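You operate a simulated robot arm through the tools that you are given. There is no shell and no other tool.

Carry out the task below with a simulated robot arm. There is one attempt and no reset: what you move stays moved.

JOB
Roll the trolley up to the purple line and brake it there.
Fine: first shut the purple tray and close the carton in between the orange rail and the back rim.

The check looks at the end state, three seconds after you hand in, the way a careful person would. Anything else that was tipped, shoved, dropped, spilled or broken makes it a failure.

ROBOT AND FRAMES
A 7-joint arm with a two-finger parallel gripper, fixed in place. Base frame: the origin is on the floor under the middle of its stand, x ahead of it, y to its left, z up. Readings come in mm, degrees, newtons and seconds.
It reaches about 1112 mm from its shoulder. Its first joint turns from -166.0 to 166.0 degrees. Payload 3.43 kg.
Tool frame: the origin (TCP) lies between the finger pads and is the grasp point; the fingertips stand 34 mm ahead of it; z points along the fingers, y is the line along which they close. Largest opening 128 mm; finger width 24, thickness 12; the body of the gripper, 48 by 130 mm, starts 96 mm behind the TCP.
Orientation is that of the tool frame in the base frame, as [roll, pitch, yaw] about the fixed x, y, z axes, in that order (R = Rz(yaw) Ry(pitch) Rx(roll)). With the fingers straight down and closing along the base's y, the tool's x points along the base's -x, its y along +y and its z along -z.

CONTROLS
- The arm moves only by the tool servo_tool. Its argument "steps" is a list of rows, each a list of 7 numbers: the gripper command, from -1 (fully open) to 1 (shut), values between in proportion, then the shift along the tool's x, y, z in units of 50 mm (1.0 is 50 mm), then the turn, a rotation vector about the tool's x, y, z in units of 8 degrees (1.0 is 8 degrees). In form: [[fingers, x, y, z, ax, ay, az], ...]. A call has 1 to 20 rows; each row shifts and turns the commanded pose from where the row before left it, along the tool's axes as they then stand. A call with a number of a shift or a turn outside -1 to 1 is refused whole. A row lasts 0.2 s, in which the tool goes at most 50 mm and 8.6 degrees; a call with a longer step from one row to the next is refused whole, and so is a gripper value outside its range. A pose out of reach is approached as far as the arm can. The call stops where the force on the tool passes 50 N (or 10 N more than at its start, if that is more) or the arm is blocked; 0.2 s more then pass. Each finger travels about 153 mm/s and halts on what it meets, pressing with about 35 N; the grip force reading is that of the motor and also rises with nothing between the fingers. The clock runs only during rows and for 0.2 s after the last one: add rows that do not move to give the fingers time. It gives the time, the measured TCP pose, the force on the tool (base axes), the opening and the grip force at its end, in the units of the frame above (readings bear some noise), with the torque about the TCP (base axes, N m) and any sound that the robot's microphone picked up, and new pictures: "pictures" is both (left out), scene, wrist or none.
- Cameras (640 x 400 px; columns grow to the right, rows downward): "scene" is fixed at [218.5, -640.8, 1524.3]; the picture's right is [0.91, -0.41, 0.00], its down [-0.25, -0.56, -0.79] and it looks along [0.32, 0.72, -0.62] (base axes); focal length 344 px, centre (320, 200). "wrist" rides on the gripper at [76, -11, -160] in the tool frame; the picture's right is [0.15, 0.99, 0.00], its down [-0.88, 0.13, -0.46] and it looks along [-0.45, 0.07, 0.89] (tool axes); focal length 234 px, centre (320, 200). There is no depth. A picture from a camera that has moved, and an enlarged one, comes with that camera's place and axes in the base frame and with its lens. The place of the scene camera against the robot may be out by one fixed shift of up to 12 mm in any direction.
- inspect(camera, box): a new picture of the part [left, top, right, bottom] of that camera's present view, enlarged. No time passes.
- close_job(): hands the job in; it is judged then, once.

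Nothing tells you positions but the pictures and the camera data. Unless the task says otherwise, let go and move clear before handing in.

The tools are called after "Call:" as name(argument=value, ...) on one line, values as JSON. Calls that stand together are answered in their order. servo_tool: Moves the arm, as the interface text tells. Its arguments: {"type":"object","properties":{"steps":{"type":"array"},"pictures":{"type":"string","enum":["both","scene","wrist","none"]}},"required":["steps"]} The other tools are called the same way: inspect (camera, box) takes an enlarged picture of a part of a camera's view; close_job () hands the job in.

At the start:

```text
t: 0.0
tcp_pos: [469.2, 108.8, 1128.6]
tcp_rot: [-179.9, 0.2, -179.9]
wrist_force: [-0.7, 0.3, 0.6]
wrist_torque: [-0.02, 0.02, 0.01]
opening: 128.1
grasp_force: 0.1
```

scene: 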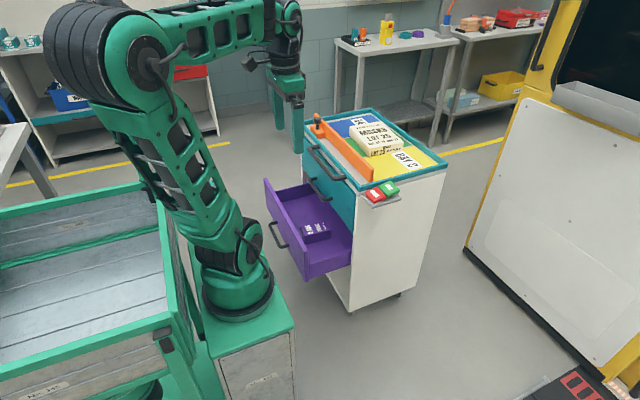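
wrist: 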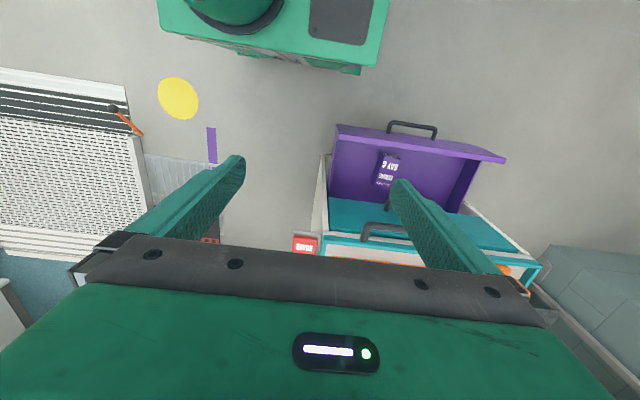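

I see a white trolley with a teal top, an open purple drawer (tray), an orange rail on top with a carton beside it, and red/green pedals or buttons at its side. I'll look closer before moving.

Call:
inspect(camera="scene", box=[250, 90, 460, 220])

Call:
inspect(camera="scene", box=[240, 170, 460, 320])

Call:
inspect(camera="wrist", box=[270, 100, 560, 300])

Call:
inspect(camera="wrist", box=[100, 60, 340, 270])

Call:
inspect(camera="scene", box=[440, 200, 640, 400])

```text
3.05 times, centred on (355, 155) of scene
camera zoom: at [218.5, -640.8, 1524.3], right [0.91, -0.41, 0.0], down [-0.25, -0.56, -0.79], along [0.32, 0.72, -0.62], focal length 1049 px, centre (213, 337)
```

zoom: 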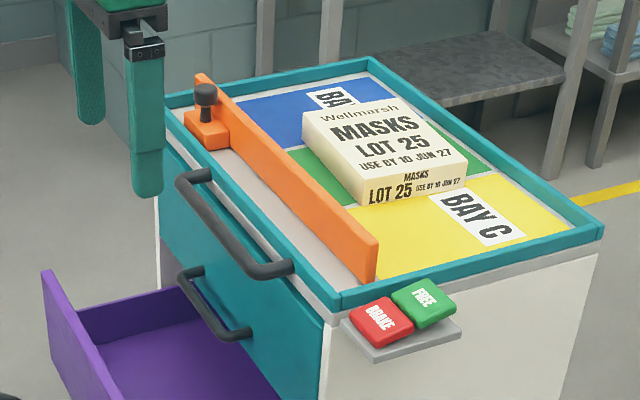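

```text
2.67 times, centred on (350, 245) of scene
camera zoom: at [218.5, -640.8, 1524.3], right [0.91, -0.41, 0.0], down [-0.25, -0.56, -0.79], along [0.32, 0.72, -0.62], focal length 918 px, centre (240, 80)
```

zoom: 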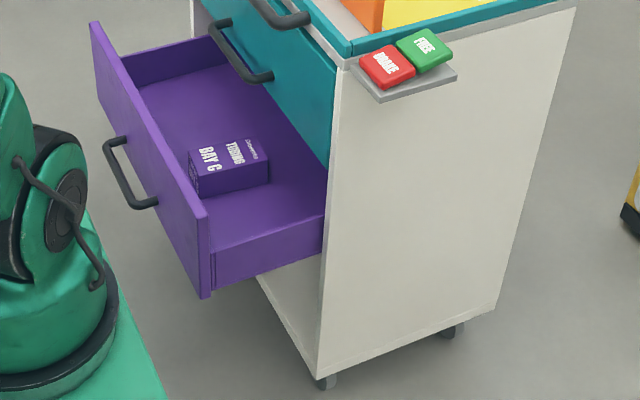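

```text
2.00 times, centred on (415, 200) of wrist
camera zoom: at [393.3, 96.6, 1288.6], right [-0.15, 0.99, 0.0], down [0.88, 0.13, 0.46], along [0.45, 0.07, -0.89], focal length 468 px, centre (130, 200)
```

zoom: 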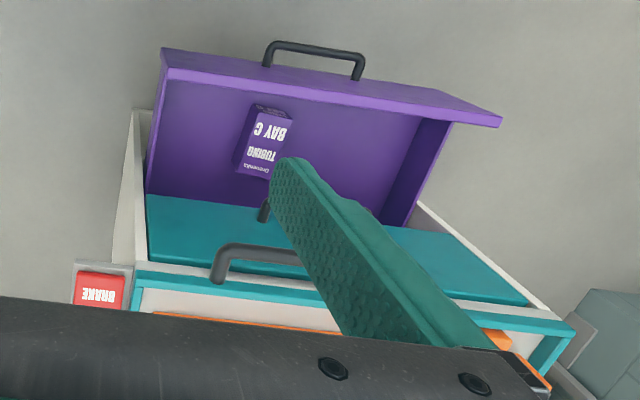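

```text
1.90 times, centred on (220, 165) of wrist
camera zoom: at [393.3, 96.6, 1288.6], right [-0.15, 0.99, 0.0], down [0.88, 0.13, 0.46], along [0.45, 0.07, -0.89], focal length 446 px, centre (510, 267)
```

zoom: 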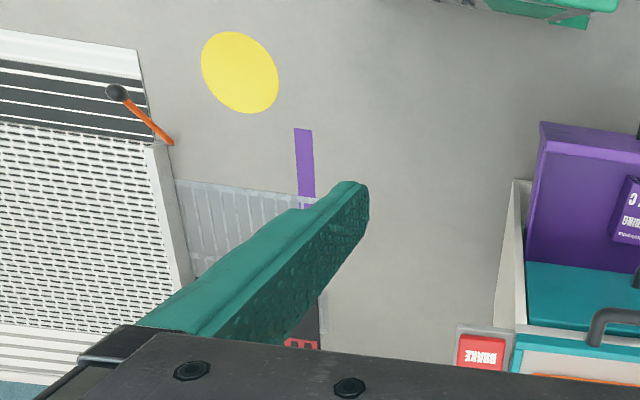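

```text
2.00 times, centred on (540, 300) of scene
camera zoom: at [218.5, -640.8, 1524.3], right [0.91, -0.41, 0.0], down [-0.25, -0.56, -0.79], along [0.32, 0.72, -0.62], focal length 688 px, centre (-120, 0)
```

zoom: 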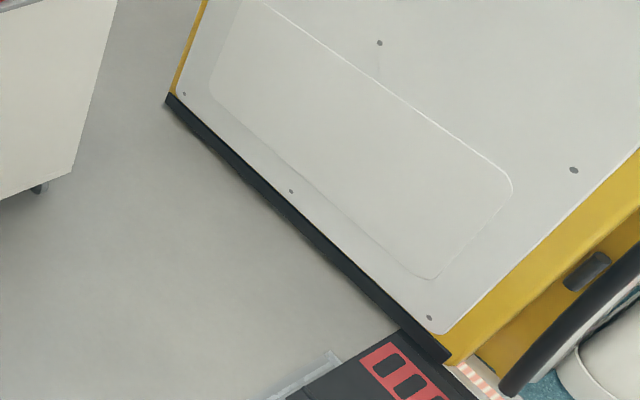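

The trolley stands roughly at x 800–1195, y 245–880 with its top near z 745. The purple line seems to run along x near y ≈ -440. I'll zoom in on the details before moving.

Call:
inspect(camera="scene", box=[350, 165, 420, 215])

Call:
inspect(camera="scene", box=[295, 105, 365, 155])

Call:
inspect(camera="scene", box=[330, 110, 450, 195])

Call:
servo_tool(steps=[[-1, 0, -1, 0, 0, 0, 0], [-1, 0, -1, 0, 0, 0, 0], [-1, 0, -1, 0, 0, 0, 0], [-1, 0, -1, 0, 0, 0, 0], [-1, 0, -1, 0, 0, 0, 0], [-1, 0, -1, 0, 0, 0, 0], [-1, 0, -1, 0, 0, 0, 0], [-1, 0, 0, 0, 0, 0, 0]], pictures="both")

```text
8.00 times, centred on (385, 190) of scene
camera zoom: at [218.5, -640.8, 1524.3], right [0.91, -0.41, 0.0], down [-0.25, -0.56, -0.79], along [0.32, 0.72, -0.62], focal length 2753 px, centre (-200, 280)
```

zoom: 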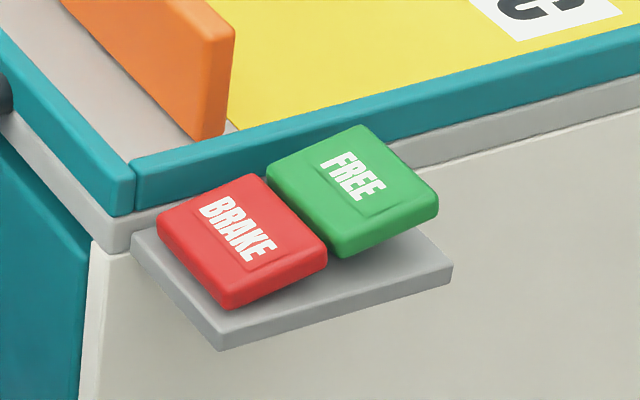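

```text
8.00 times, centred on (330, 130) of scene
camera zoom: at [218.5, -640.8, 1524.3], right [0.91, -0.41, 0.0], down [-0.25, -0.56, -0.79], along [0.32, 0.72, -0.62], focal length 2753 px, centre (240, 760)
```

zoom: 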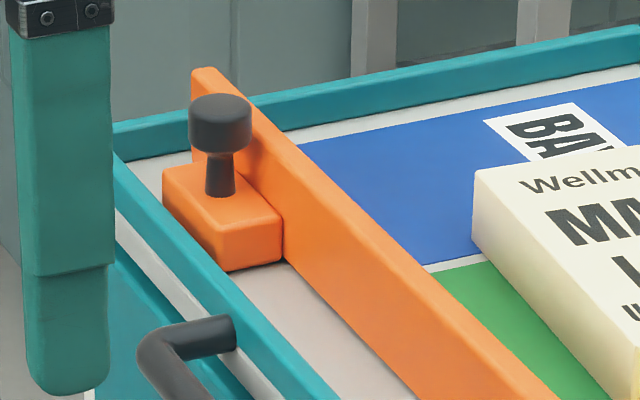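

```text
4.71 times, centred on (390, 152) of scene
camera zoom: at [218.5, -640.8, 1524.3], right [0.91, -0.41, 0.0], down [-0.25, -0.56, -0.79], along [0.32, 0.72, -0.62], focal length 1619 px, centre (-9, 424)
```

zoom: 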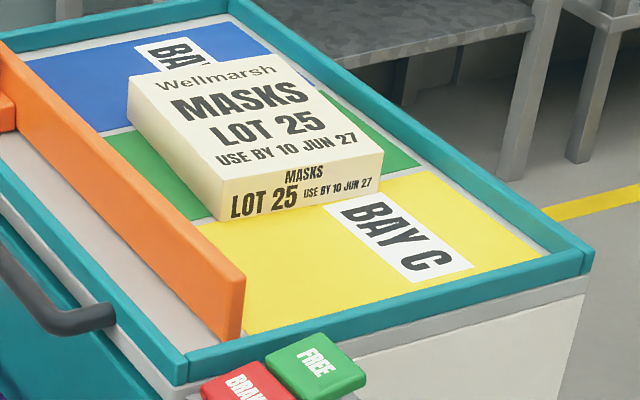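

```text
t: 1.8
tcp_pos: [455.8, -241.4, 1135.0]
tcp_rot: [-180.0, 0.7, 179.9]
wrist_force: [-0.2, -0.5, 0.7]
wrist_torque: [-0.01, 0.01, 0.01]
opening: 128.1
grasp_force: 0.1
camera wrist: at [377.6, -253.7, 1293.7], right [-0.15, 0.99, 0.0], down [0.87, 0.13, 0.47], along [0.46, 0.07, -0.88], focal length 234 px, centre (320, 200)
```

scene: 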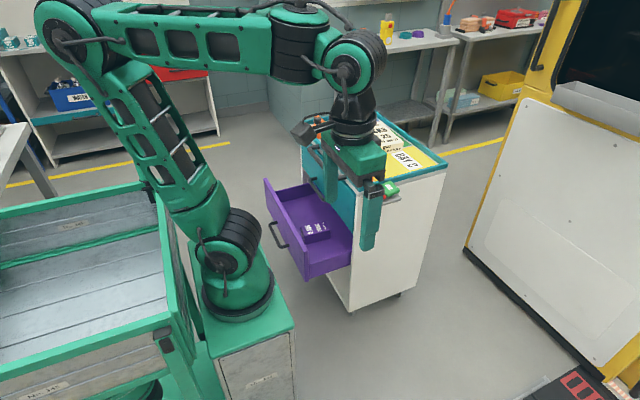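
wrist: 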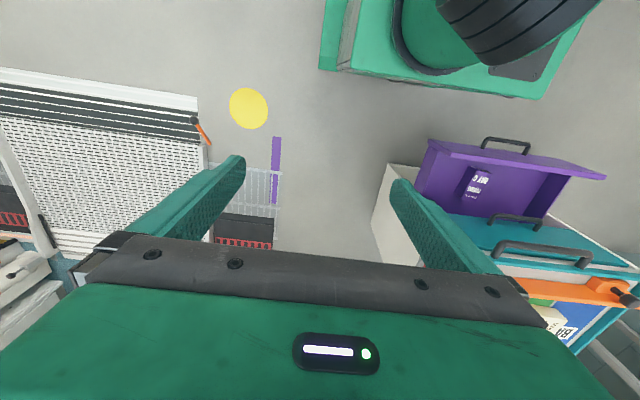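

The purple line runs along x from about 704 to 1116 at y ≈ -435, with some grating next to it. I'll zoom in on that area and on the trolley from here.

Call:
inspect(camera="wrist", box=[170, 80, 340, 260])

Call:
inspect(camera="wrist", box=[360, 120, 640, 350])

Call:
inspect(camera="scene", box=[540, 340, 640, 400])

```text
2.22 times, centred on (255, 170) of wrist
camera zoom: at [377.6, -253.7, 1293.7], right [-0.15, 0.99, 0.0], down [0.87, 0.13, 0.47], along [0.46, 0.07, -0.88], focal length 520 px, centre (464, 267)
```

zoom: 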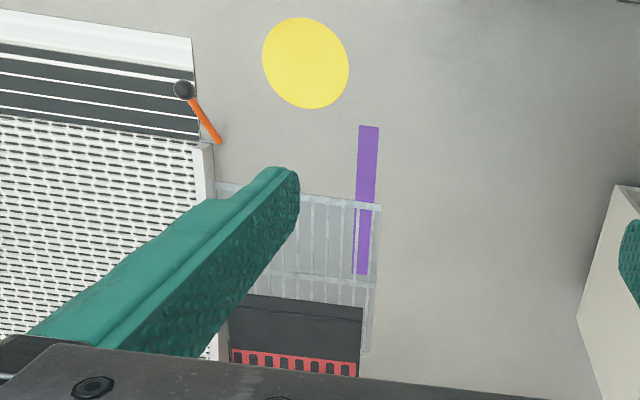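

```text
1.74 times, centred on (500, 235) of wrist
camera zoom: at [377.6, -253.7, 1293.7], right [-0.15, 0.99, 0.0], down [0.87, 0.13, 0.47], along [0.46, 0.07, -0.88], focal length 407 px, centre (7, 139)
```

zoom: 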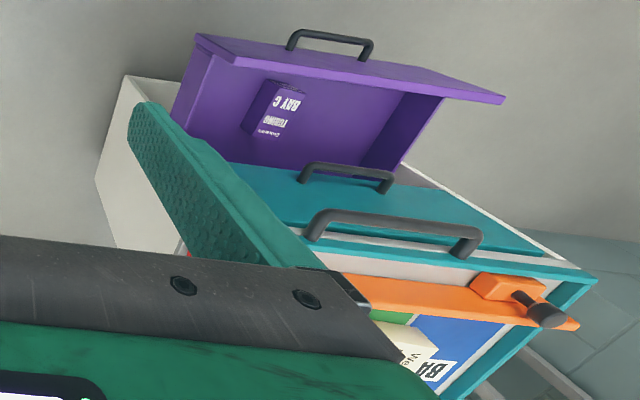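

```text
6.40 times, centred on (590, 370) of scene
camera zoom: at [218.5, -640.8, 1524.3], right [0.91, -0.41, 0.0], down [-0.25, -0.56, -0.79], along [0.32, 0.72, -0.62], focal length 2202 px, centre (-1408, -888)
```

zoom: 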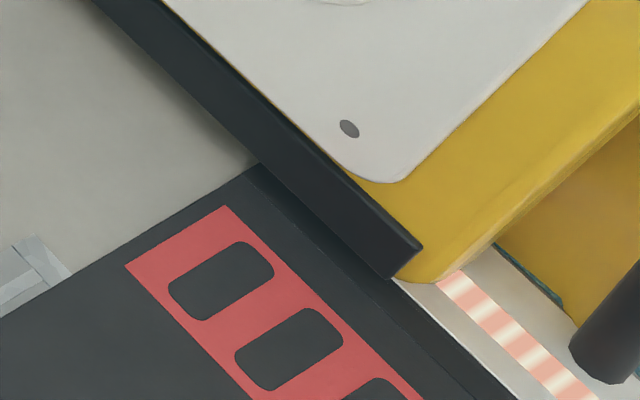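

The grating beside the line seems to lie flat on the floor. I'll lower the wrist camera near the line for a better look.

Call:
servo_tool(steps=[[-1, -1, -1, 1, 0, 0, 0], [-1, -1, -0.5, 1, 0, 0, 0], [-1, -1, 0, 1, 0, 0, 0], [-1, 0, 0, 1, 0, 0, 0], [-1, 0, 0, 1, 0, 0, 0], [-1, 0, 0, 1, 0, 0, 0], [-1, 0, 0, 0, 0, 0, 0]], pictures="both")

```text
refused: row 1 steps farther than a row can; nothing moved
```

That combined step was longer than one row allows, so I'll split it.

Call:
servo_tool(steps=[[-1, -0.7, -0.35, 0.6, 0, 0, 0], [-1, -0.7, -0.35, 0.6, 0, 0, 0], [-1, -0.7, -0.35, 0.6, 0, 0, 0], [-1, -0.7, -0.35, 0.6, 0, 0, 0], [-1, 0, 0, 1, 0, 0, 0], [-1, 0, 0, 1, 0, 0, 0], [-1, 0, 0, 1, 0, 0, 0], [-1, 0, 0, 1, 0, 0, 0], [-1, 0, 0, 0, 0, 0, 0], [-1, 0, 0, 0, 0, 0, 0]], pictures="wrist")

```text
t: 4.0
tcp_pos: [597.8, -312.3, 816.1]
tcp_rot: [179.9, 0.7, 179.9]
wrist_force: [0.5, -0.3, 0.4]
wrist_torque: [-0.01, 0.02, -0.03]
opening: 128.3
grasp_force: 0.1
camera wrist: at [520.5, -323.5, 974.5], right [-0.15, 0.99, 0.0], down [0.88, 0.13, 0.47], along [0.46, 0.07, -0.88], focal length 234 px, centre (320, 200)
```

wrist: 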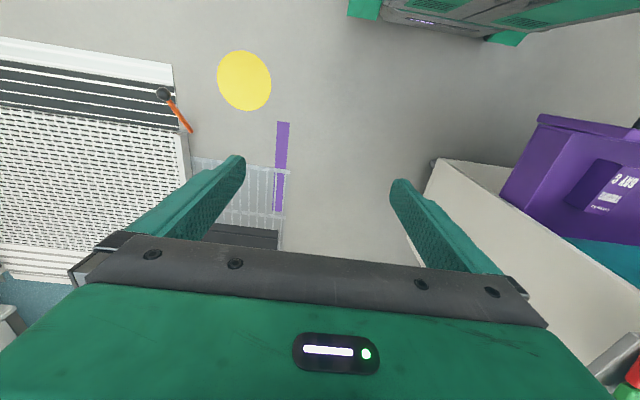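

Call:
inspect(camera="wrist", box=[190, 110, 350, 250])

```text
2.86 times, centred on (270, 180) of wrist
camera zoom: at [520.5, -323.5, 974.5], right [-0.15, 0.99, 0.0], down [0.88, 0.13, 0.47], along [0.46, 0.07, -0.88], focal length 669 px, centre (463, 257)
```

zoom: 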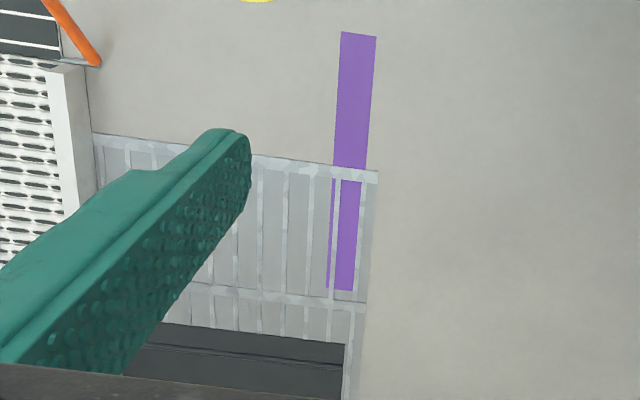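

The line lies at y ≈ -420 to -470, x 700–1127, and the grating is flat. Next I'll rise and look at the trolley from above.

Call:
servo_tool(steps=[[-1, 0, 0, -1, 0, 0, 0], [-1, 0, 0, -1, 0, 0, 0], [-1, 0, 0, -1, 0, 0, 0], [-1, 0, 0, -1, 0, 0, 0], [-1, 0, 0, -1, 0, 0, 0], [-1, 0, 0, -1, 0, 0, 0], [-1, 0, 1, 0, 0, 0, 0], [-1, 0, 1, 0, 0, 0, 0], [-1, 0, 1, 0, 0, 0, 0], [-1, 0, 1, 0, 0, 0, 0], [-1, 0, 1, 0, 0, 0, 0], [-1, 0, 1, 0, 0, 0, 0], [-1, 0, 1, 0, 0, 0, 0], [-1, 0, 1, 0, 0, 0, 0], [-1, 0, 1, 0, 0, 0, 0], [-1, 0, 1, 0, 0, 0, 0], [-1, 0, 1, 0, 0, 0, 0], [-1, 0, 0.4, 0, 0, 0, 0], [-1, 0, 0, 0, 0, 0, 0], [-1, 0, 0, 0, 0, 0, 0]], pictures="both")

```text
t: 8.2
tcp_pos: [594.5, 257.3, 1114.2]
tcp_rot: [180.0, 0.8, 179.9]
wrist_force: [0.3, -0.3, 0.0]
wrist_torque: [0.0, -0.04, 0.0]
opening: 128.3
grasp_force: 0.2
camera wrist: at [517.7, 246.6, 1274.7], right [-0.15, 0.99, 0.0], down [0.88, 0.13, 0.47], along [0.46, 0.07, -0.88], focal length 234 px, centre (320, 200)
```

scene: 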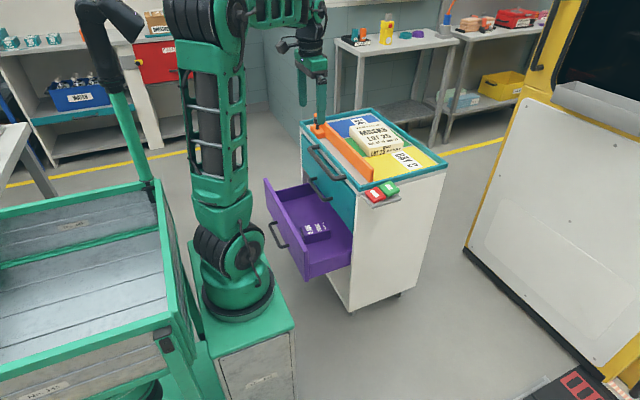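
wrist: 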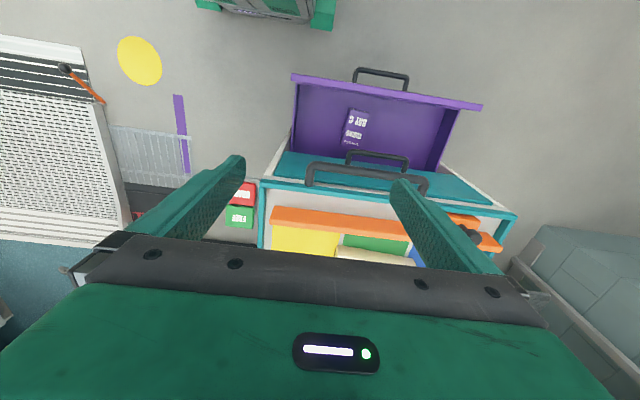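

Call:
inspect(camera="wrist", box=[200, 60, 540, 280])

Call:
inspect(camera="wrist", box=[90, 80, 280, 250])

```text
1.82 times, centred on (370, 170) of wrist
camera zoom: at [517.7, 246.6, 1274.7], right [-0.15, 0.99, 0.0], down [0.88, 0.13, 0.47], along [0.46, 0.07, -0.88], focal length 426 px, centre (229, 254)
```

zoom: 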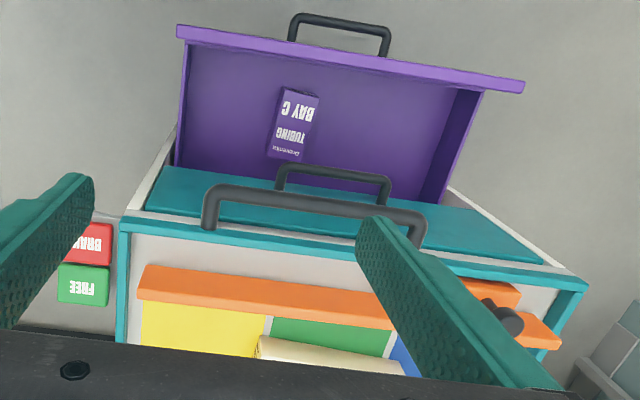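

```text
2.35 times, centred on (185, 165) of wrist
camera zoom: at [517.7, 246.6, 1274.7], right [-0.15, 0.99, 0.0], down [0.88, 0.13, 0.47], along [0.46, 0.07, -0.88], focal length 551 px, centre (638, 282)
```

zoom: 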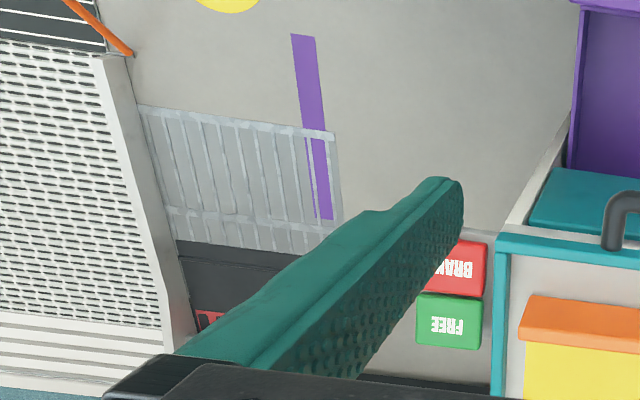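

From two-view triangulation I now place the trolley top at z ≈ 844, x 720–1070, y 150–690. The purple tray front is at x ≈ 527, y 177–691, z 420–600, and the rail at x ≈ 775 with its knob near (745, 577, 910). The tray comes first, so I'll go in front of it and tilt the hand forward.

Call:
servo_tool(steps=[[-1, 0.48, 0.8, 0, 0, 0, 0], [-1, 0.48, 0.8, 0, 0, 0, 0], [-1, 0.48, 0.8, 0, 0, 0, 0], [0, 0.48, 0.8, 0, 0, 0, 0], [1, 0.48, 0.8, 0, 0, 0, 0], [1, 0.48, 0.8, 0, 0, 0, 0], [1, 0.48, 0.8, 0, 0, 0, 0], [1, 0.48, 0.8, 0, 0, 0, 0], [1, 0, 0, 0, 0, -1, 0], [1, 0, 0, 0, 0, -1, 0], [1, 0, 0, 0, 0, -1, 0], [1, 0, 0, 0, 0, -1, 0], [1, 0, 0, 0, 0, -1, 0], [1, 0, 0, 0, 0, -1, 0], [1, 0, 0, 0, 0, -1, 0], [1, 0, 0, 0, 0, 0, 0]], pictures="both")

```text
t: 10.6
tcp_pos: [573.2, 503.8, 1129.4]
tcp_rot: [178.7, 23.4, 161.9]
wrist_force: [-0.7, 0.5, 1.2]
wrist_torque: [-0.14, -0.05, -0.02]
opening: 0.0
grasp_force: 32.9
stopped in row 11: the arm was blocked; the commanded pose is now the measured one
camera wrist: at [443.6, 530.4, 1246.5], right [0.17, 0.98, -0.04], down [0.63, -0.08, 0.77], along [0.76, -0.16, -0.64], focal length 234 px, centre (320, 200)
```

scene: 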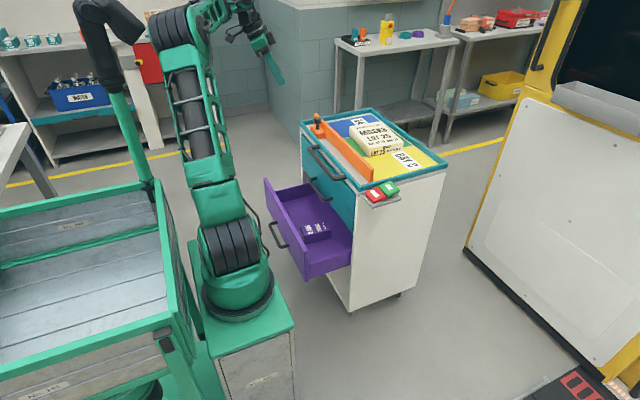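
wrist: 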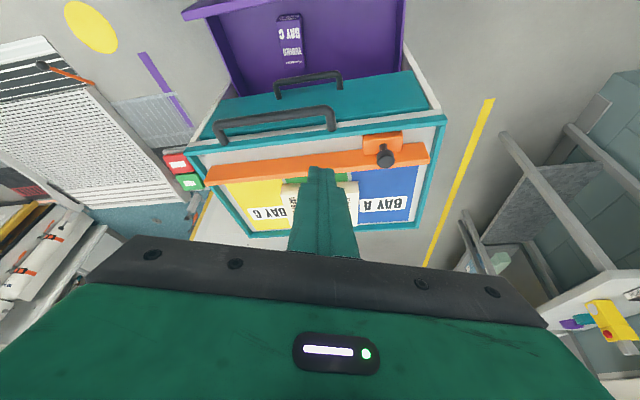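

The arm stalled near a joint limit, with the hand tilted about 23° forward and free of contact. I'll work at a smaller swing angle, pushing the tray front near y ≈ 320, beside its handle. First I move back and straighten the yaw.

Call:
servo_tool(steps=[[1, 0.066, -0.938, -0.05, 0, 0, 0], [1, 0.066, -0.938, -0.05, 0, 0, 0], [1, 0.066, -0.938, -0.05, 0, 0, 0], [1, 0.066, -0.938, -0.05, 0, 0, 0], [1, 0, 0, 0, -0.3, 0, -0.69], [1, 0, 0, 0, -0.3, 0, -0.69], [1, 0, 0, 0, -0.3, 0, -0.69], [1, 0, 0, 0, 0, 0, 0], [1, 0, 0, 0, 0, 0, 0]], pictures="both")

```text
t: 12.6
tcp_pos: [485.1, 341.7, 1123.7]
tcp_rot: [179.5, 23.6, -177.1]
wrist_force: [0.4, -0.3, -0.4]
wrist_torque: [0.02, -0.01, 0.01]
opening: 0.0
grasp_force: 33.5
camera wrist: at [352.7, 321.3, 1241.0], right [-0.19, 0.98, -0.05], down [0.62, 0.16, 0.77], along [0.76, 0.11, -0.63], focal length 234 px, centre (320, 200)
```

scene: 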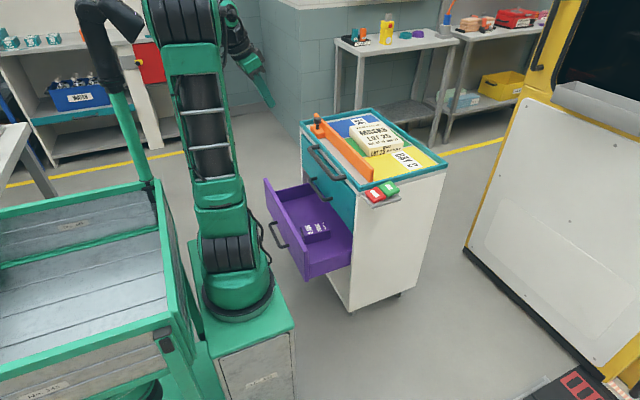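
wrist: 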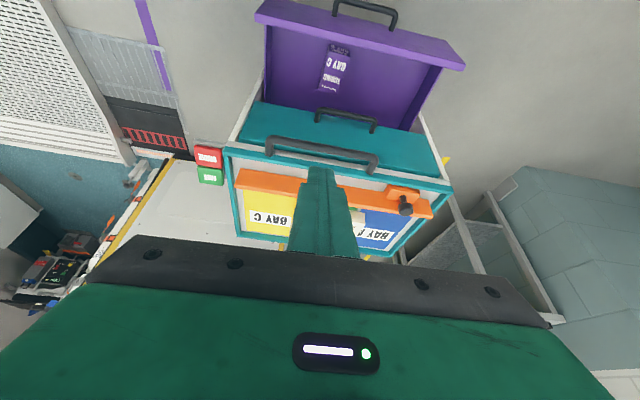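

The arm moves freely again. I'll zoom in here to fix the tray handle and front positions before going down.

Call:
inspect(camera="wrist", box=[180, 0, 480, 190])

Call:
inspect(camera="wrist", box=[180, 120, 470, 280])

```text
2.11 times, centred on (330, 95) of wrist
camera zoom: at [352.7, 321.3, 1241.0], right [-0.19, 0.98, -0.05], down [0.62, 0.16, 0.77], along [0.76, 0.11, -0.63], focal length 493 px, centre (299, 421)
```

zoom: 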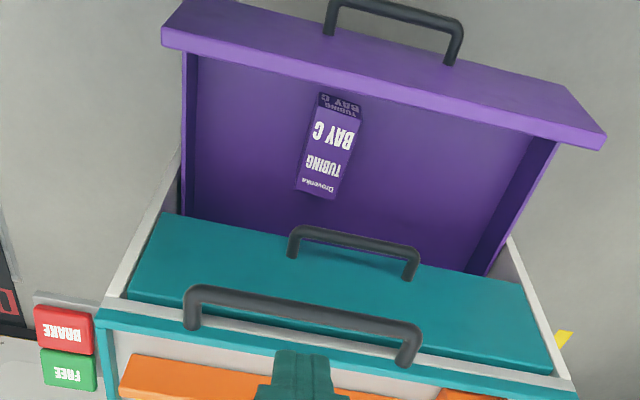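

```text
2.21 times, centred on (325, 200) of wrist
camera zoom: at [352.7, 321.3, 1241.0], right [-0.19, 0.98, -0.05], down [0.62, 0.16, 0.77], along [0.76, 0.11, -0.63], focal length 517 px, centre (309, 200)
```

zoom: 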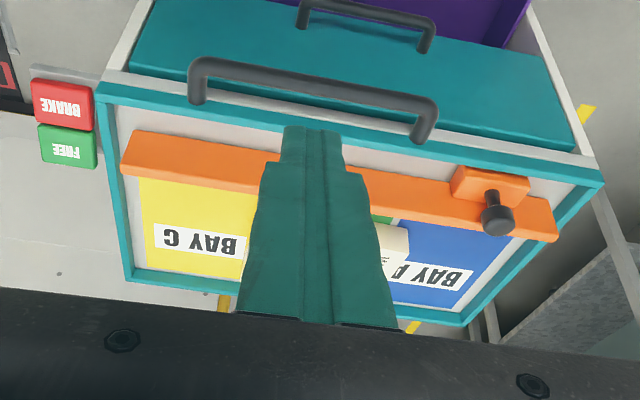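

I'll tilt to about 35° forward, shift to (460, 300), and descend in front of the tray front, beside its handle at y 347–496.

Call:
servo_tool(steps=[[1, 0, 0, 0, 0.145, -0.8, 0.33], [1, 0, 0, 0, 0, -0.63, 0], [1, 0.41, -0.84, -0.29, 0, 0, 0], [1, 0.574, 0, 0.819, 0, 0, 0], [1, 0.574, 0, 0.819, 0, 0, 0], [1, 0.574, 0, 0.819, 0, 0, 0], [1, 0.574, 0, 0.819, 0, 0, 0], [1, 0.574, 0, 0.819, 0, 0, 0], [1, 0.574, 0, 0.819, 0, 0, 0], [1, 0, 0, 0, 0, 0, 0], [1, 0, 0, 0, 0, 0, 0]], pictures="both")

```text
t: 15.0
tcp_pos: [460.1, 302.3, 824.7]
tcp_rot: [179.3, 35.0, 179.7]
wrist_force: [0.5, -0.1, 0.7]
wrist_torque: [-0.01, -0.01, 0.0]
opening: 0.1
grasp_force: 33.0
camera wrist: at [306.7, 289.2, 912.7], right [-0.12, 0.99, -0.07], down [0.46, 0.12, 0.88], along [0.88, 0.07, -0.47], focal length 234 px, centre (320, 200)
```

scene: 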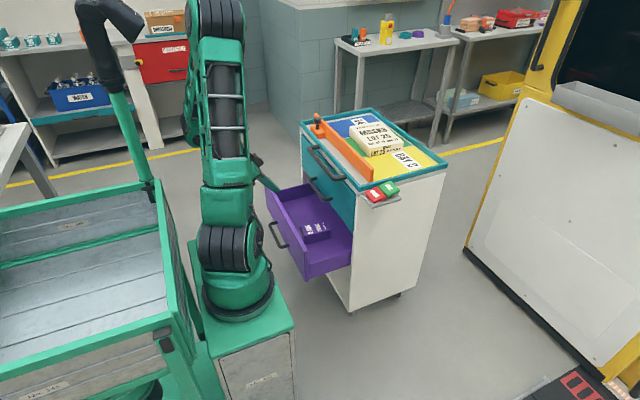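
wrist: 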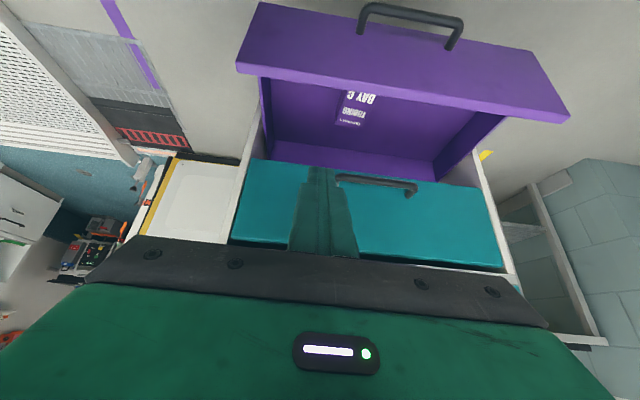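

The view matches the plan: tray front at x ≈ 518 and its handle at y 349–514, z ≈ 467. I'll descend the rest of the way.

Call:
servo_tool(steps=[[1, 0.574, 0, 0.819, 0, 0, 0], [1, 0.574, 0, 0.819, 0, 0, 0], [1, 0.574, 0, 0.819, 0, 0, 0], [1, 0.574, 0, 0.819, 0, 0, 0], [1, 0.574, 0, 0.819, 0, 0, 0], [1, 0.48, 0, 0.68, 0, 0, 0], [1, 0, 0, 0, 0, 0, 0]], pictures="both")

```text
t: 16.6
tcp_pos: [460.1, 305.5, 533.1]
tcp_rot: [179.1, 35.0, 179.8]
wrist_force: [0.5, 0.1, 0.0]
wrist_torque: [-0.02, 0.02, 0.01]
opening: 0.0
grasp_force: 33.2
camera wrist: at [306.7, 291.7, 621.6], right [-0.12, 0.99, -0.07], down [0.46, 0.12, 0.88], along [0.88, 0.08, -0.47], focal length 234 px, centre (320, 200)
```

scene: 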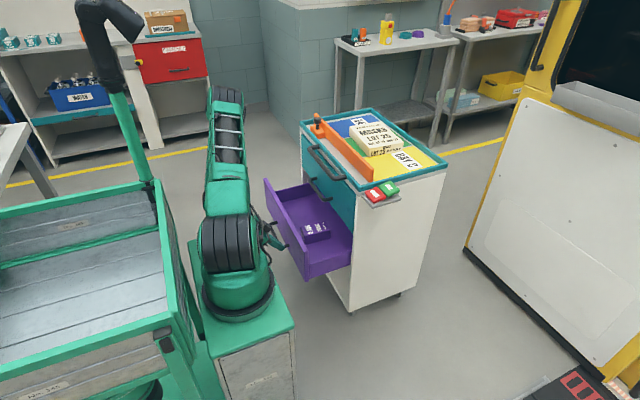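
wrist: 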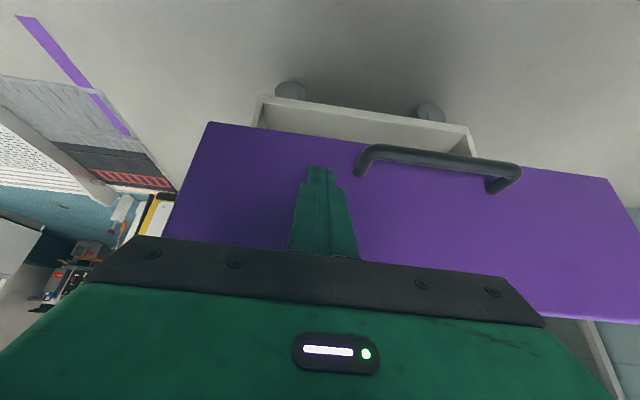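

The fingertips face the panel beside the handle. I'll push the tray in slowly along +x.

Call:
servo_tool(steps=[[1, -0.246, 0, 0.172, 0, 0, 0], [1, -0.246, 0, 0.172, 0, 0, 0], [1, -0.164, 0, 0.115, 0, 0, 0], [1, -0.164, 0, 0.115, 0, 0, 0], [1, -0.164, 0, 0.115, 0, 0, 0], [1, -0.246, 0, 0.172, 0, 0, 0], [1, -0.246, 0, 0.172, 0, 0, 0], [1, -0.246, 0, 0.172, 0, 0, 0], [1, -0.246, 0, 0.172, 0, 0, 0], [1, -0.246, 0, 0.172, 0, 0, 0], [1, -0.246, 0, 0.172, 0, 0, 0], [1, -0.246, 0, 0.172, 0, 0, 0]], pictures="both")

```text
t: 19.2
tcp_pos: [626.0, 306.2, 532.6]
tcp_rot: [179.2, 35.1, 179.6]
wrist_force: [-0.1, -0.2, 0.4]
wrist_torque: [0.03, 0.02, -0.05]
opening: 0.0
grasp_force: 33.0
camera wrist: at [472.0, 293.3, 620.7], right [-0.12, 0.99, -0.07], down [0.46, 0.12, 0.88], along [0.88, 0.08, -0.47], focal length 234 px, centre (320, 200)
```

scene: 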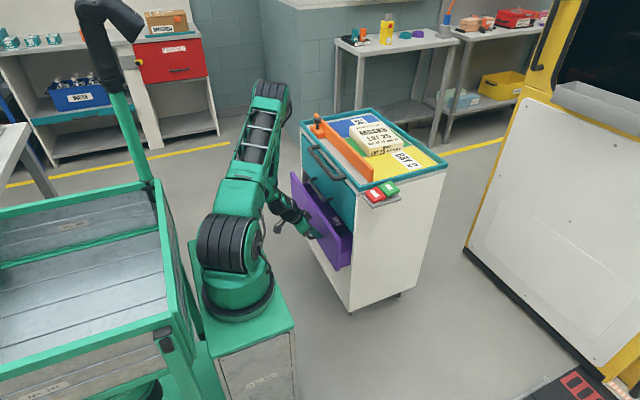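
wrist: 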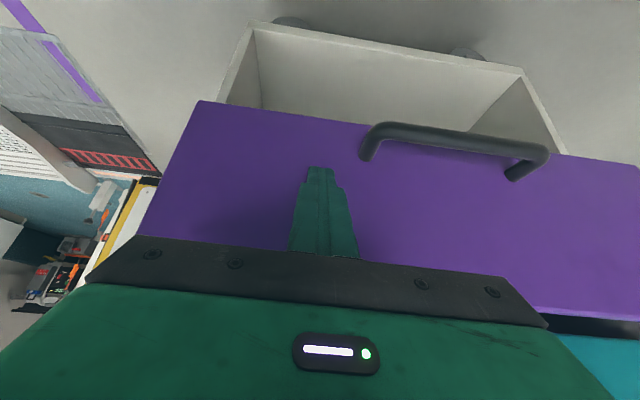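

The tray slides easily. I'll continue more slowly until it seats.

Call:
servo_tool(steps=[[1, -0.164, 0, 0.115, 0, 0, 0], [1, -0.164, 0, 0.115, 0, 0, 0], [1, -0.164, 0, 0.115, 0, 0, 0], [1, -0.164, 0, 0.115, 0, 0, 0], [1, -0.164, 0, 0.115, 0, 0, 0], [1, -0.082, 0, 0.058, 0, 0, 0], [1, -0.082, 0, 0.058, 0, 0, 0], [1, -0.082, 0, 0.058, 0, 0, 0], [1, -0.082, 0, 0.058, 0, 0, 0]], pictures="both")

```text
t: 21.2
tcp_pos: [688.8, 306.8, 531.8]
tcp_rot: [179.3, 34.5, -180.0]
wrist_force: [-35.8, -3.2, 11.8]
wrist_torque: [-0.02, 0.4, -0.09]
opening: 0.5
grasp_force: 33.1
camera wrist: at [537.6, 293.7, 621.2], right [-0.13, 0.99, -0.07], down [0.47, 0.12, 0.88], along [0.88, 0.08, -0.48], focal length 234 px, centre (320, 200)
```

scene: 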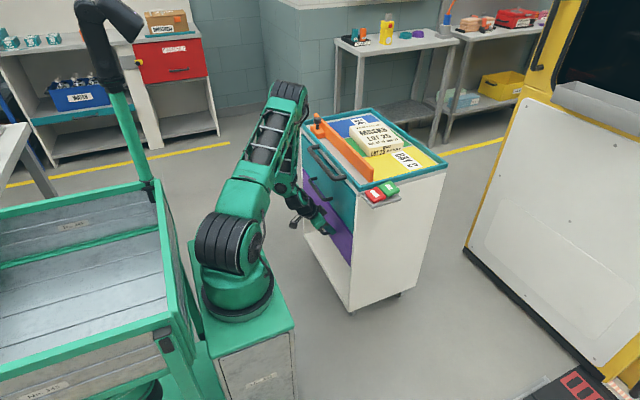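
wrist: 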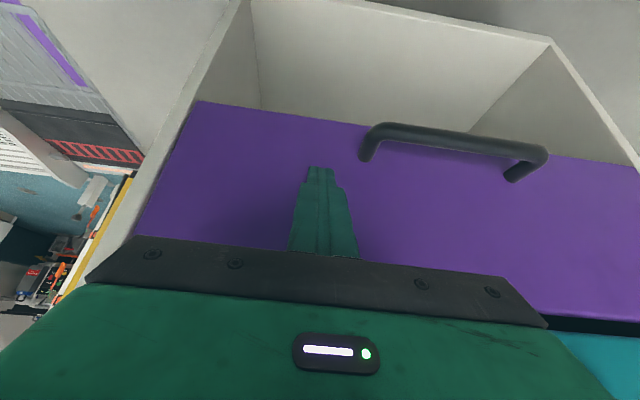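

The tray seated with about 36 N of resistance, and the trolley did not move, so it seems braked. I'll back off, rise, and look at it and at the rail.

Call:
servo_tool(steps=[[1, 0.246, 0, -0.172, 0, 0, 0], [1, 0.573, 0, -0.4, 0, 0, 0], [1, 0.819, 0, -0.574, 0, 0, 0], [1, 0.819, 0, -0.574, 0, 0, 0], [1, -0.574, 0, -0.819, 0, 0, 0], [1, -0.574, 0, -0.819, 0, 0, 0], [1, -0.574, 0, -0.819, 0, 0, 0], [1, -0.574, 0, -0.819, 0, 0, 0], [1, -0.574, 0, -0.819, 0, 0, 0], [1, -0.574, 0, -0.819, 0, 0, 0], [1, -0.574, 0, -0.819, 0, 0, 0], [1, -0.574, 0, -0.819, 0, 0, 0], [1, -0.574, 0, -0.819, 0, 0, 0], [1, -0.574, 0, -0.819, 0, 0, 0], [1, 0, 0, 0, 0, 0, 0]], pictures="both")

```text
t: 24.4
tcp_pos: [545.5, 299.0, 1033.8]
tcp_rot: [179.2, 35.0, 179.8]
wrist_force: [-0.5, -0.2, -0.2]
wrist_torque: [0.01, 0.0, 0.0]
opening: 0.0
grasp_force: 32.6
camera wrist: at [392.2, 286.6, 1122.4], right [-0.12, 0.99, -0.07], down [0.46, 0.12, 0.88], along [0.88, 0.08, -0.47], focal length 234 px, centre (320, 200)
```

scene: 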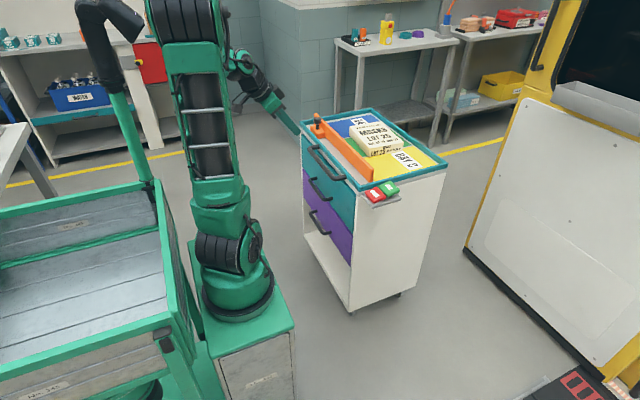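
wrist: 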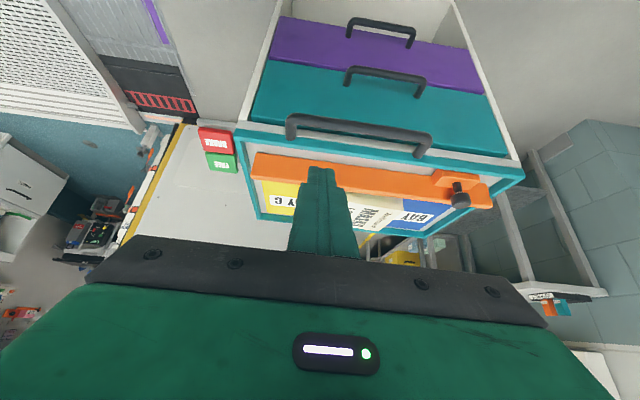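

Call:
inspect(camera="wrist", box=[180, 10, 540, 240])

Call:
inspect(camera="wrist", box=[400, 150, 520, 240])

Call:
inspect(camera="wrist", box=[180, 110, 280, 190])

Call:
inspect(camera="scene", box=[290, 100, 450, 320])

```text
1.74 times, centred on (360, 125) of wrist
camera zoom: at [392.2, 286.6, 1122.4], right [-0.12, 0.99, -0.07], down [0.46, 0.12, 0.88], along [0.88, 0.08, -0.47], focal length 407 px, centre (250, 330)
```

zoom: 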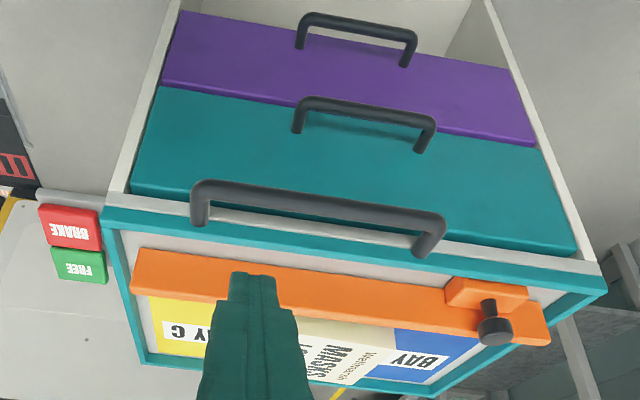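

```text
4.44 times, centred on (460, 195) of wrist
camera zoom: at [392.2, 286.6, 1122.4], right [-0.12, 0.99, -0.07], down [0.46, 0.12, 0.88], along [0.88, 0.08, -0.47], focal length 1041 px, centre (-302, 222)
```

zoom: 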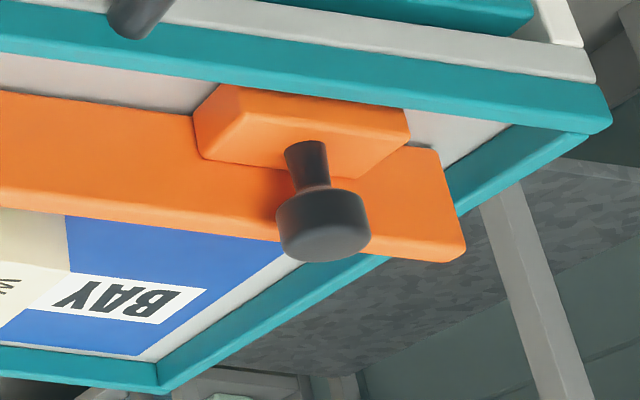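

```text
5.00 times, centred on (230, 150) of wrist
camera zoom: at [392.2, 286.6, 1122.4], right [-0.12, 0.99, -0.07], down [0.46, 0.12, 0.88], along [0.88, 0.08, -0.47], focal length 1171 px, centre (770, 450)
```

zoom: 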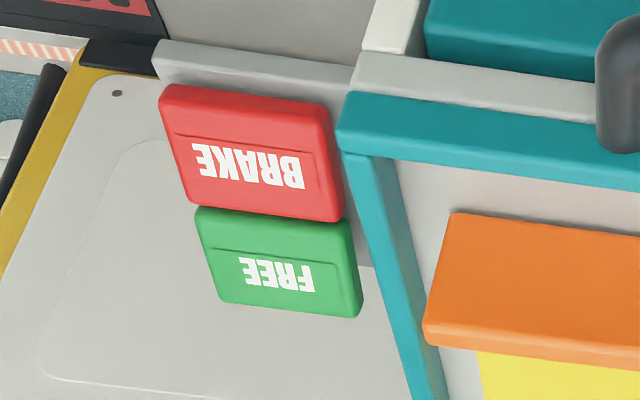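

```text
1.82 times, centred on (370, 210) of scene
camera zoom: at [218.5, -640.8, 1524.3], right [0.91, -0.41, 0.0], down [-0.25, -0.56, -0.79], along [0.32, 0.72, -0.62], focal length 626 px, centre (229, 182)
```

zoom: 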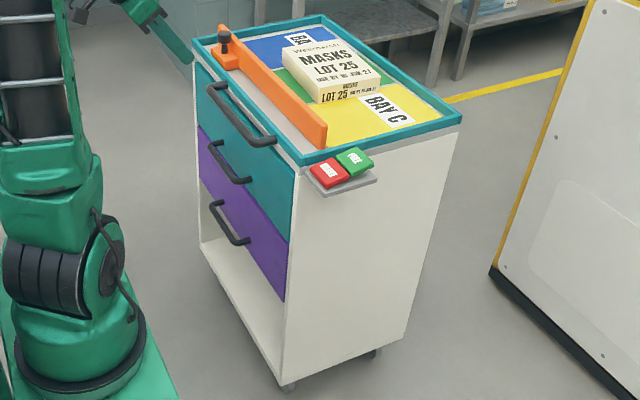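

The tray is shut flush. Now I straighten the hand and move above the gap in front of the orange rail for a close look.

Call:
servo_tool(steps=[[1, 0, 0, 0, 0, 0.875, 0], [1, 0, 0, 0, 0, 0.875, 0], [1, 0, 0, 0, 0, 0.875, 0], [1, 0, 0, 0, 0, 0.875, 0], [1, 0, 0, 0, 0, 0.875, 0], [1, -0.62, 0.524, 0, 0, 0, 0], [1, -0.62, 0.524, 0, 0, 0, 0], [1, -0.62, 0.524, 0, 0, 0, 0], [1, -0.62, 0.524, 0, 0, 0, 0], [1, -0.62, 0.524, 0, 0, 0, 0], [1, 0, 0, 0, 0, 0, 0], [1, 0, 0, 0, 0, 0, 0]], pictures="both")

```text
t: 27.0
tcp_pos: [700.7, 433.4, 1032.8]
tcp_rot: [179.4, 0.0, -179.8]
wrist_force: [0.0, 1.2, -0.4]
wrist_torque: [0.02, -0.02, 0.0]
opening: 0.0
grasp_force: 33.1
camera wrist: at [624.2, 418.8, 1194.3], right [-0.15, 0.99, 0.01], down [0.88, 0.13, 0.46], along [0.45, 0.08, -0.89], focal length 234 px, centre (320, 200)
```

scene: 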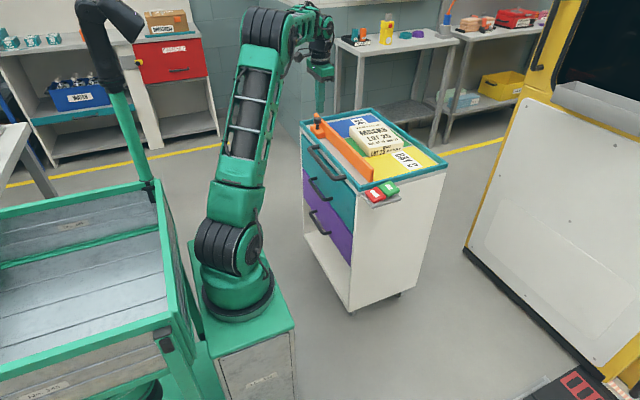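
wrist: 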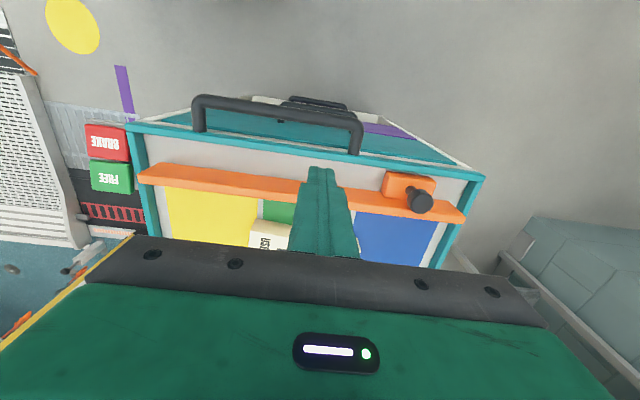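

Call:
inspect(camera="wrist", box=[110, 80, 310, 240])

Call:
inspect(camera="wrist", box=[300, 110, 500, 260])

```text
2.50 times, centred on (210, 160) of wrist
camera zoom: at [624.2, 418.8, 1194.3], right [-0.15, 0.99, 0.01], down [0.88, 0.13, 0.46], along [0.45, 0.08, -0.89], focal length 585 px, centre (595, 300)
```

zoom: 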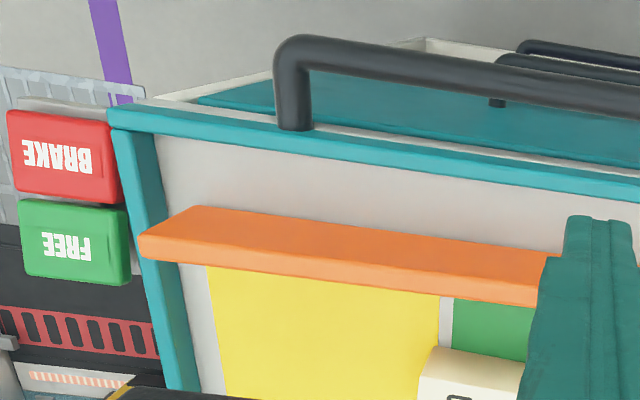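

```text
2.67 times, centred on (400, 185) of wrist
camera zoom: at [624.2, 418.8, 1194.3], right [-0.15, 0.99, 0.01], down [0.88, 0.13, 0.46], along [0.45, 0.08, -0.89], focal length 624 px, centre (107, 240)
```

zoom: 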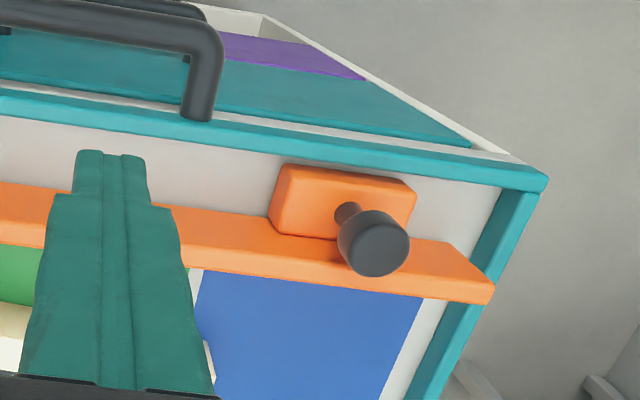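

From this view the rail's front face is at x ≈ 775–785 and the front rim's inner edge at x ≈ 735–745. I'll move the closed fingertips over that gap and lower them partway.

Call:
servo_tool(steps=[[1, -0.58, 0, 0, 0, 0, 0], [1, -0.58, 0, 0, 0, 0, 0], [1, 0, 0, 0.9, 0, 0, 0], [1, 0, 0, 0.9, 0, 0, 0], [1, 0, 0, 0.6, 0, 0, 0], [1, 0, 0, 0, 0, 0, 0], [1, 0, 0, 0, 0, 0, 0]], pictures="both")

```text
t: 28.6
tcp_pos: [759.1, 433.1, 915.2]
tcp_rot: [179.4, 0.0, -179.9]
wrist_force: [0.3, 0.0, -0.7]
wrist_torque: [0.01, 0.01, -0.01]
opening: 0.0
grasp_force: 32.9
camera wrist: at [682.4, 420.1, 1075.3], right [-0.15, 0.99, 0.01], down [0.88, 0.13, 0.46], along [0.45, 0.08, -0.89], focal length 234 px, centre (320, 200)
```

scene: 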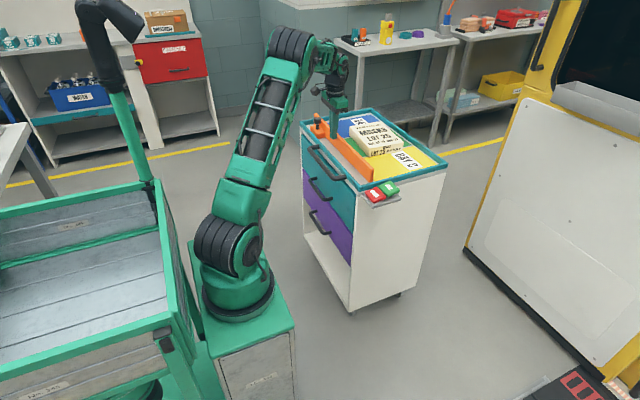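
wrist: 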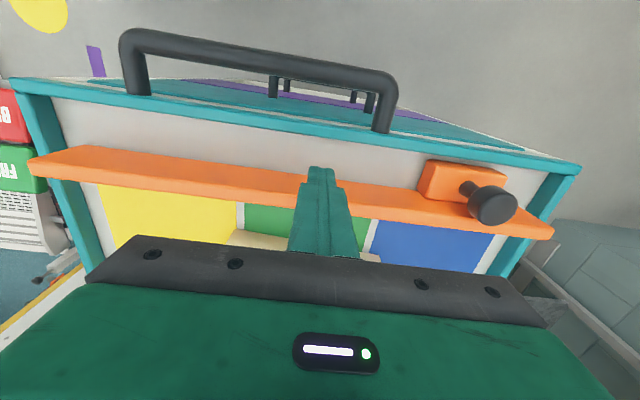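

Call:
inspect(camera="wrist", box=[230, 100, 410, 220])

Call:
inspect(camera="scene", box=[295, 70, 395, 170])

```text
3.33 times, centred on (320, 160) of wrist
camera zoom: at [682.4, 420.1, 1075.3], right [-0.15, 0.99, 0.01], down [0.88, 0.13, 0.46], along [0.45, 0.08, -0.89], focal length 781 px, centre (320, 333)
```

zoom: 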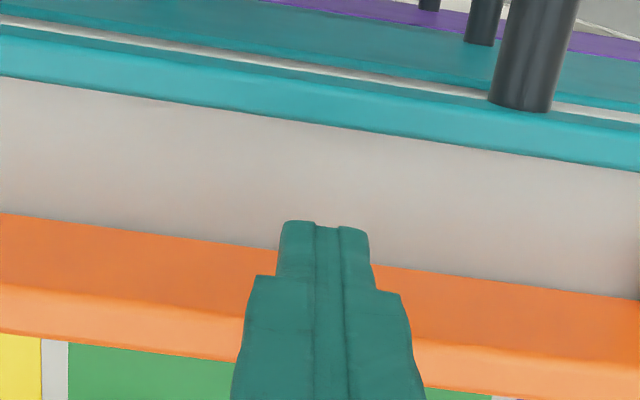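

```text
4.00 times, centred on (345, 120) of scene
camera zoom: at [218.5, -640.8, 1524.3], right [0.91, -0.41, 0.0], down [-0.25, -0.56, -0.79], along [0.32, 0.72, -0.62], focal length 1376 px, centre (220, 520)
```

zoom: 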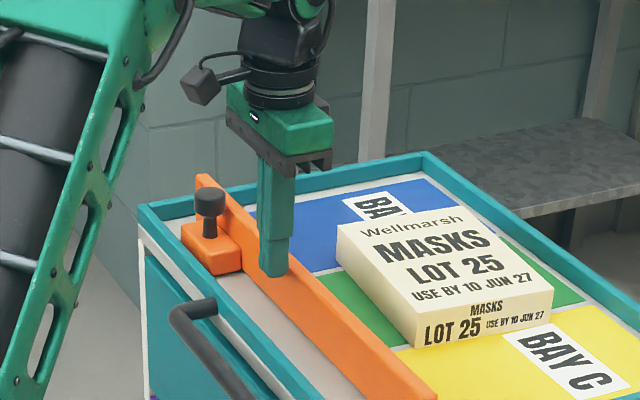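

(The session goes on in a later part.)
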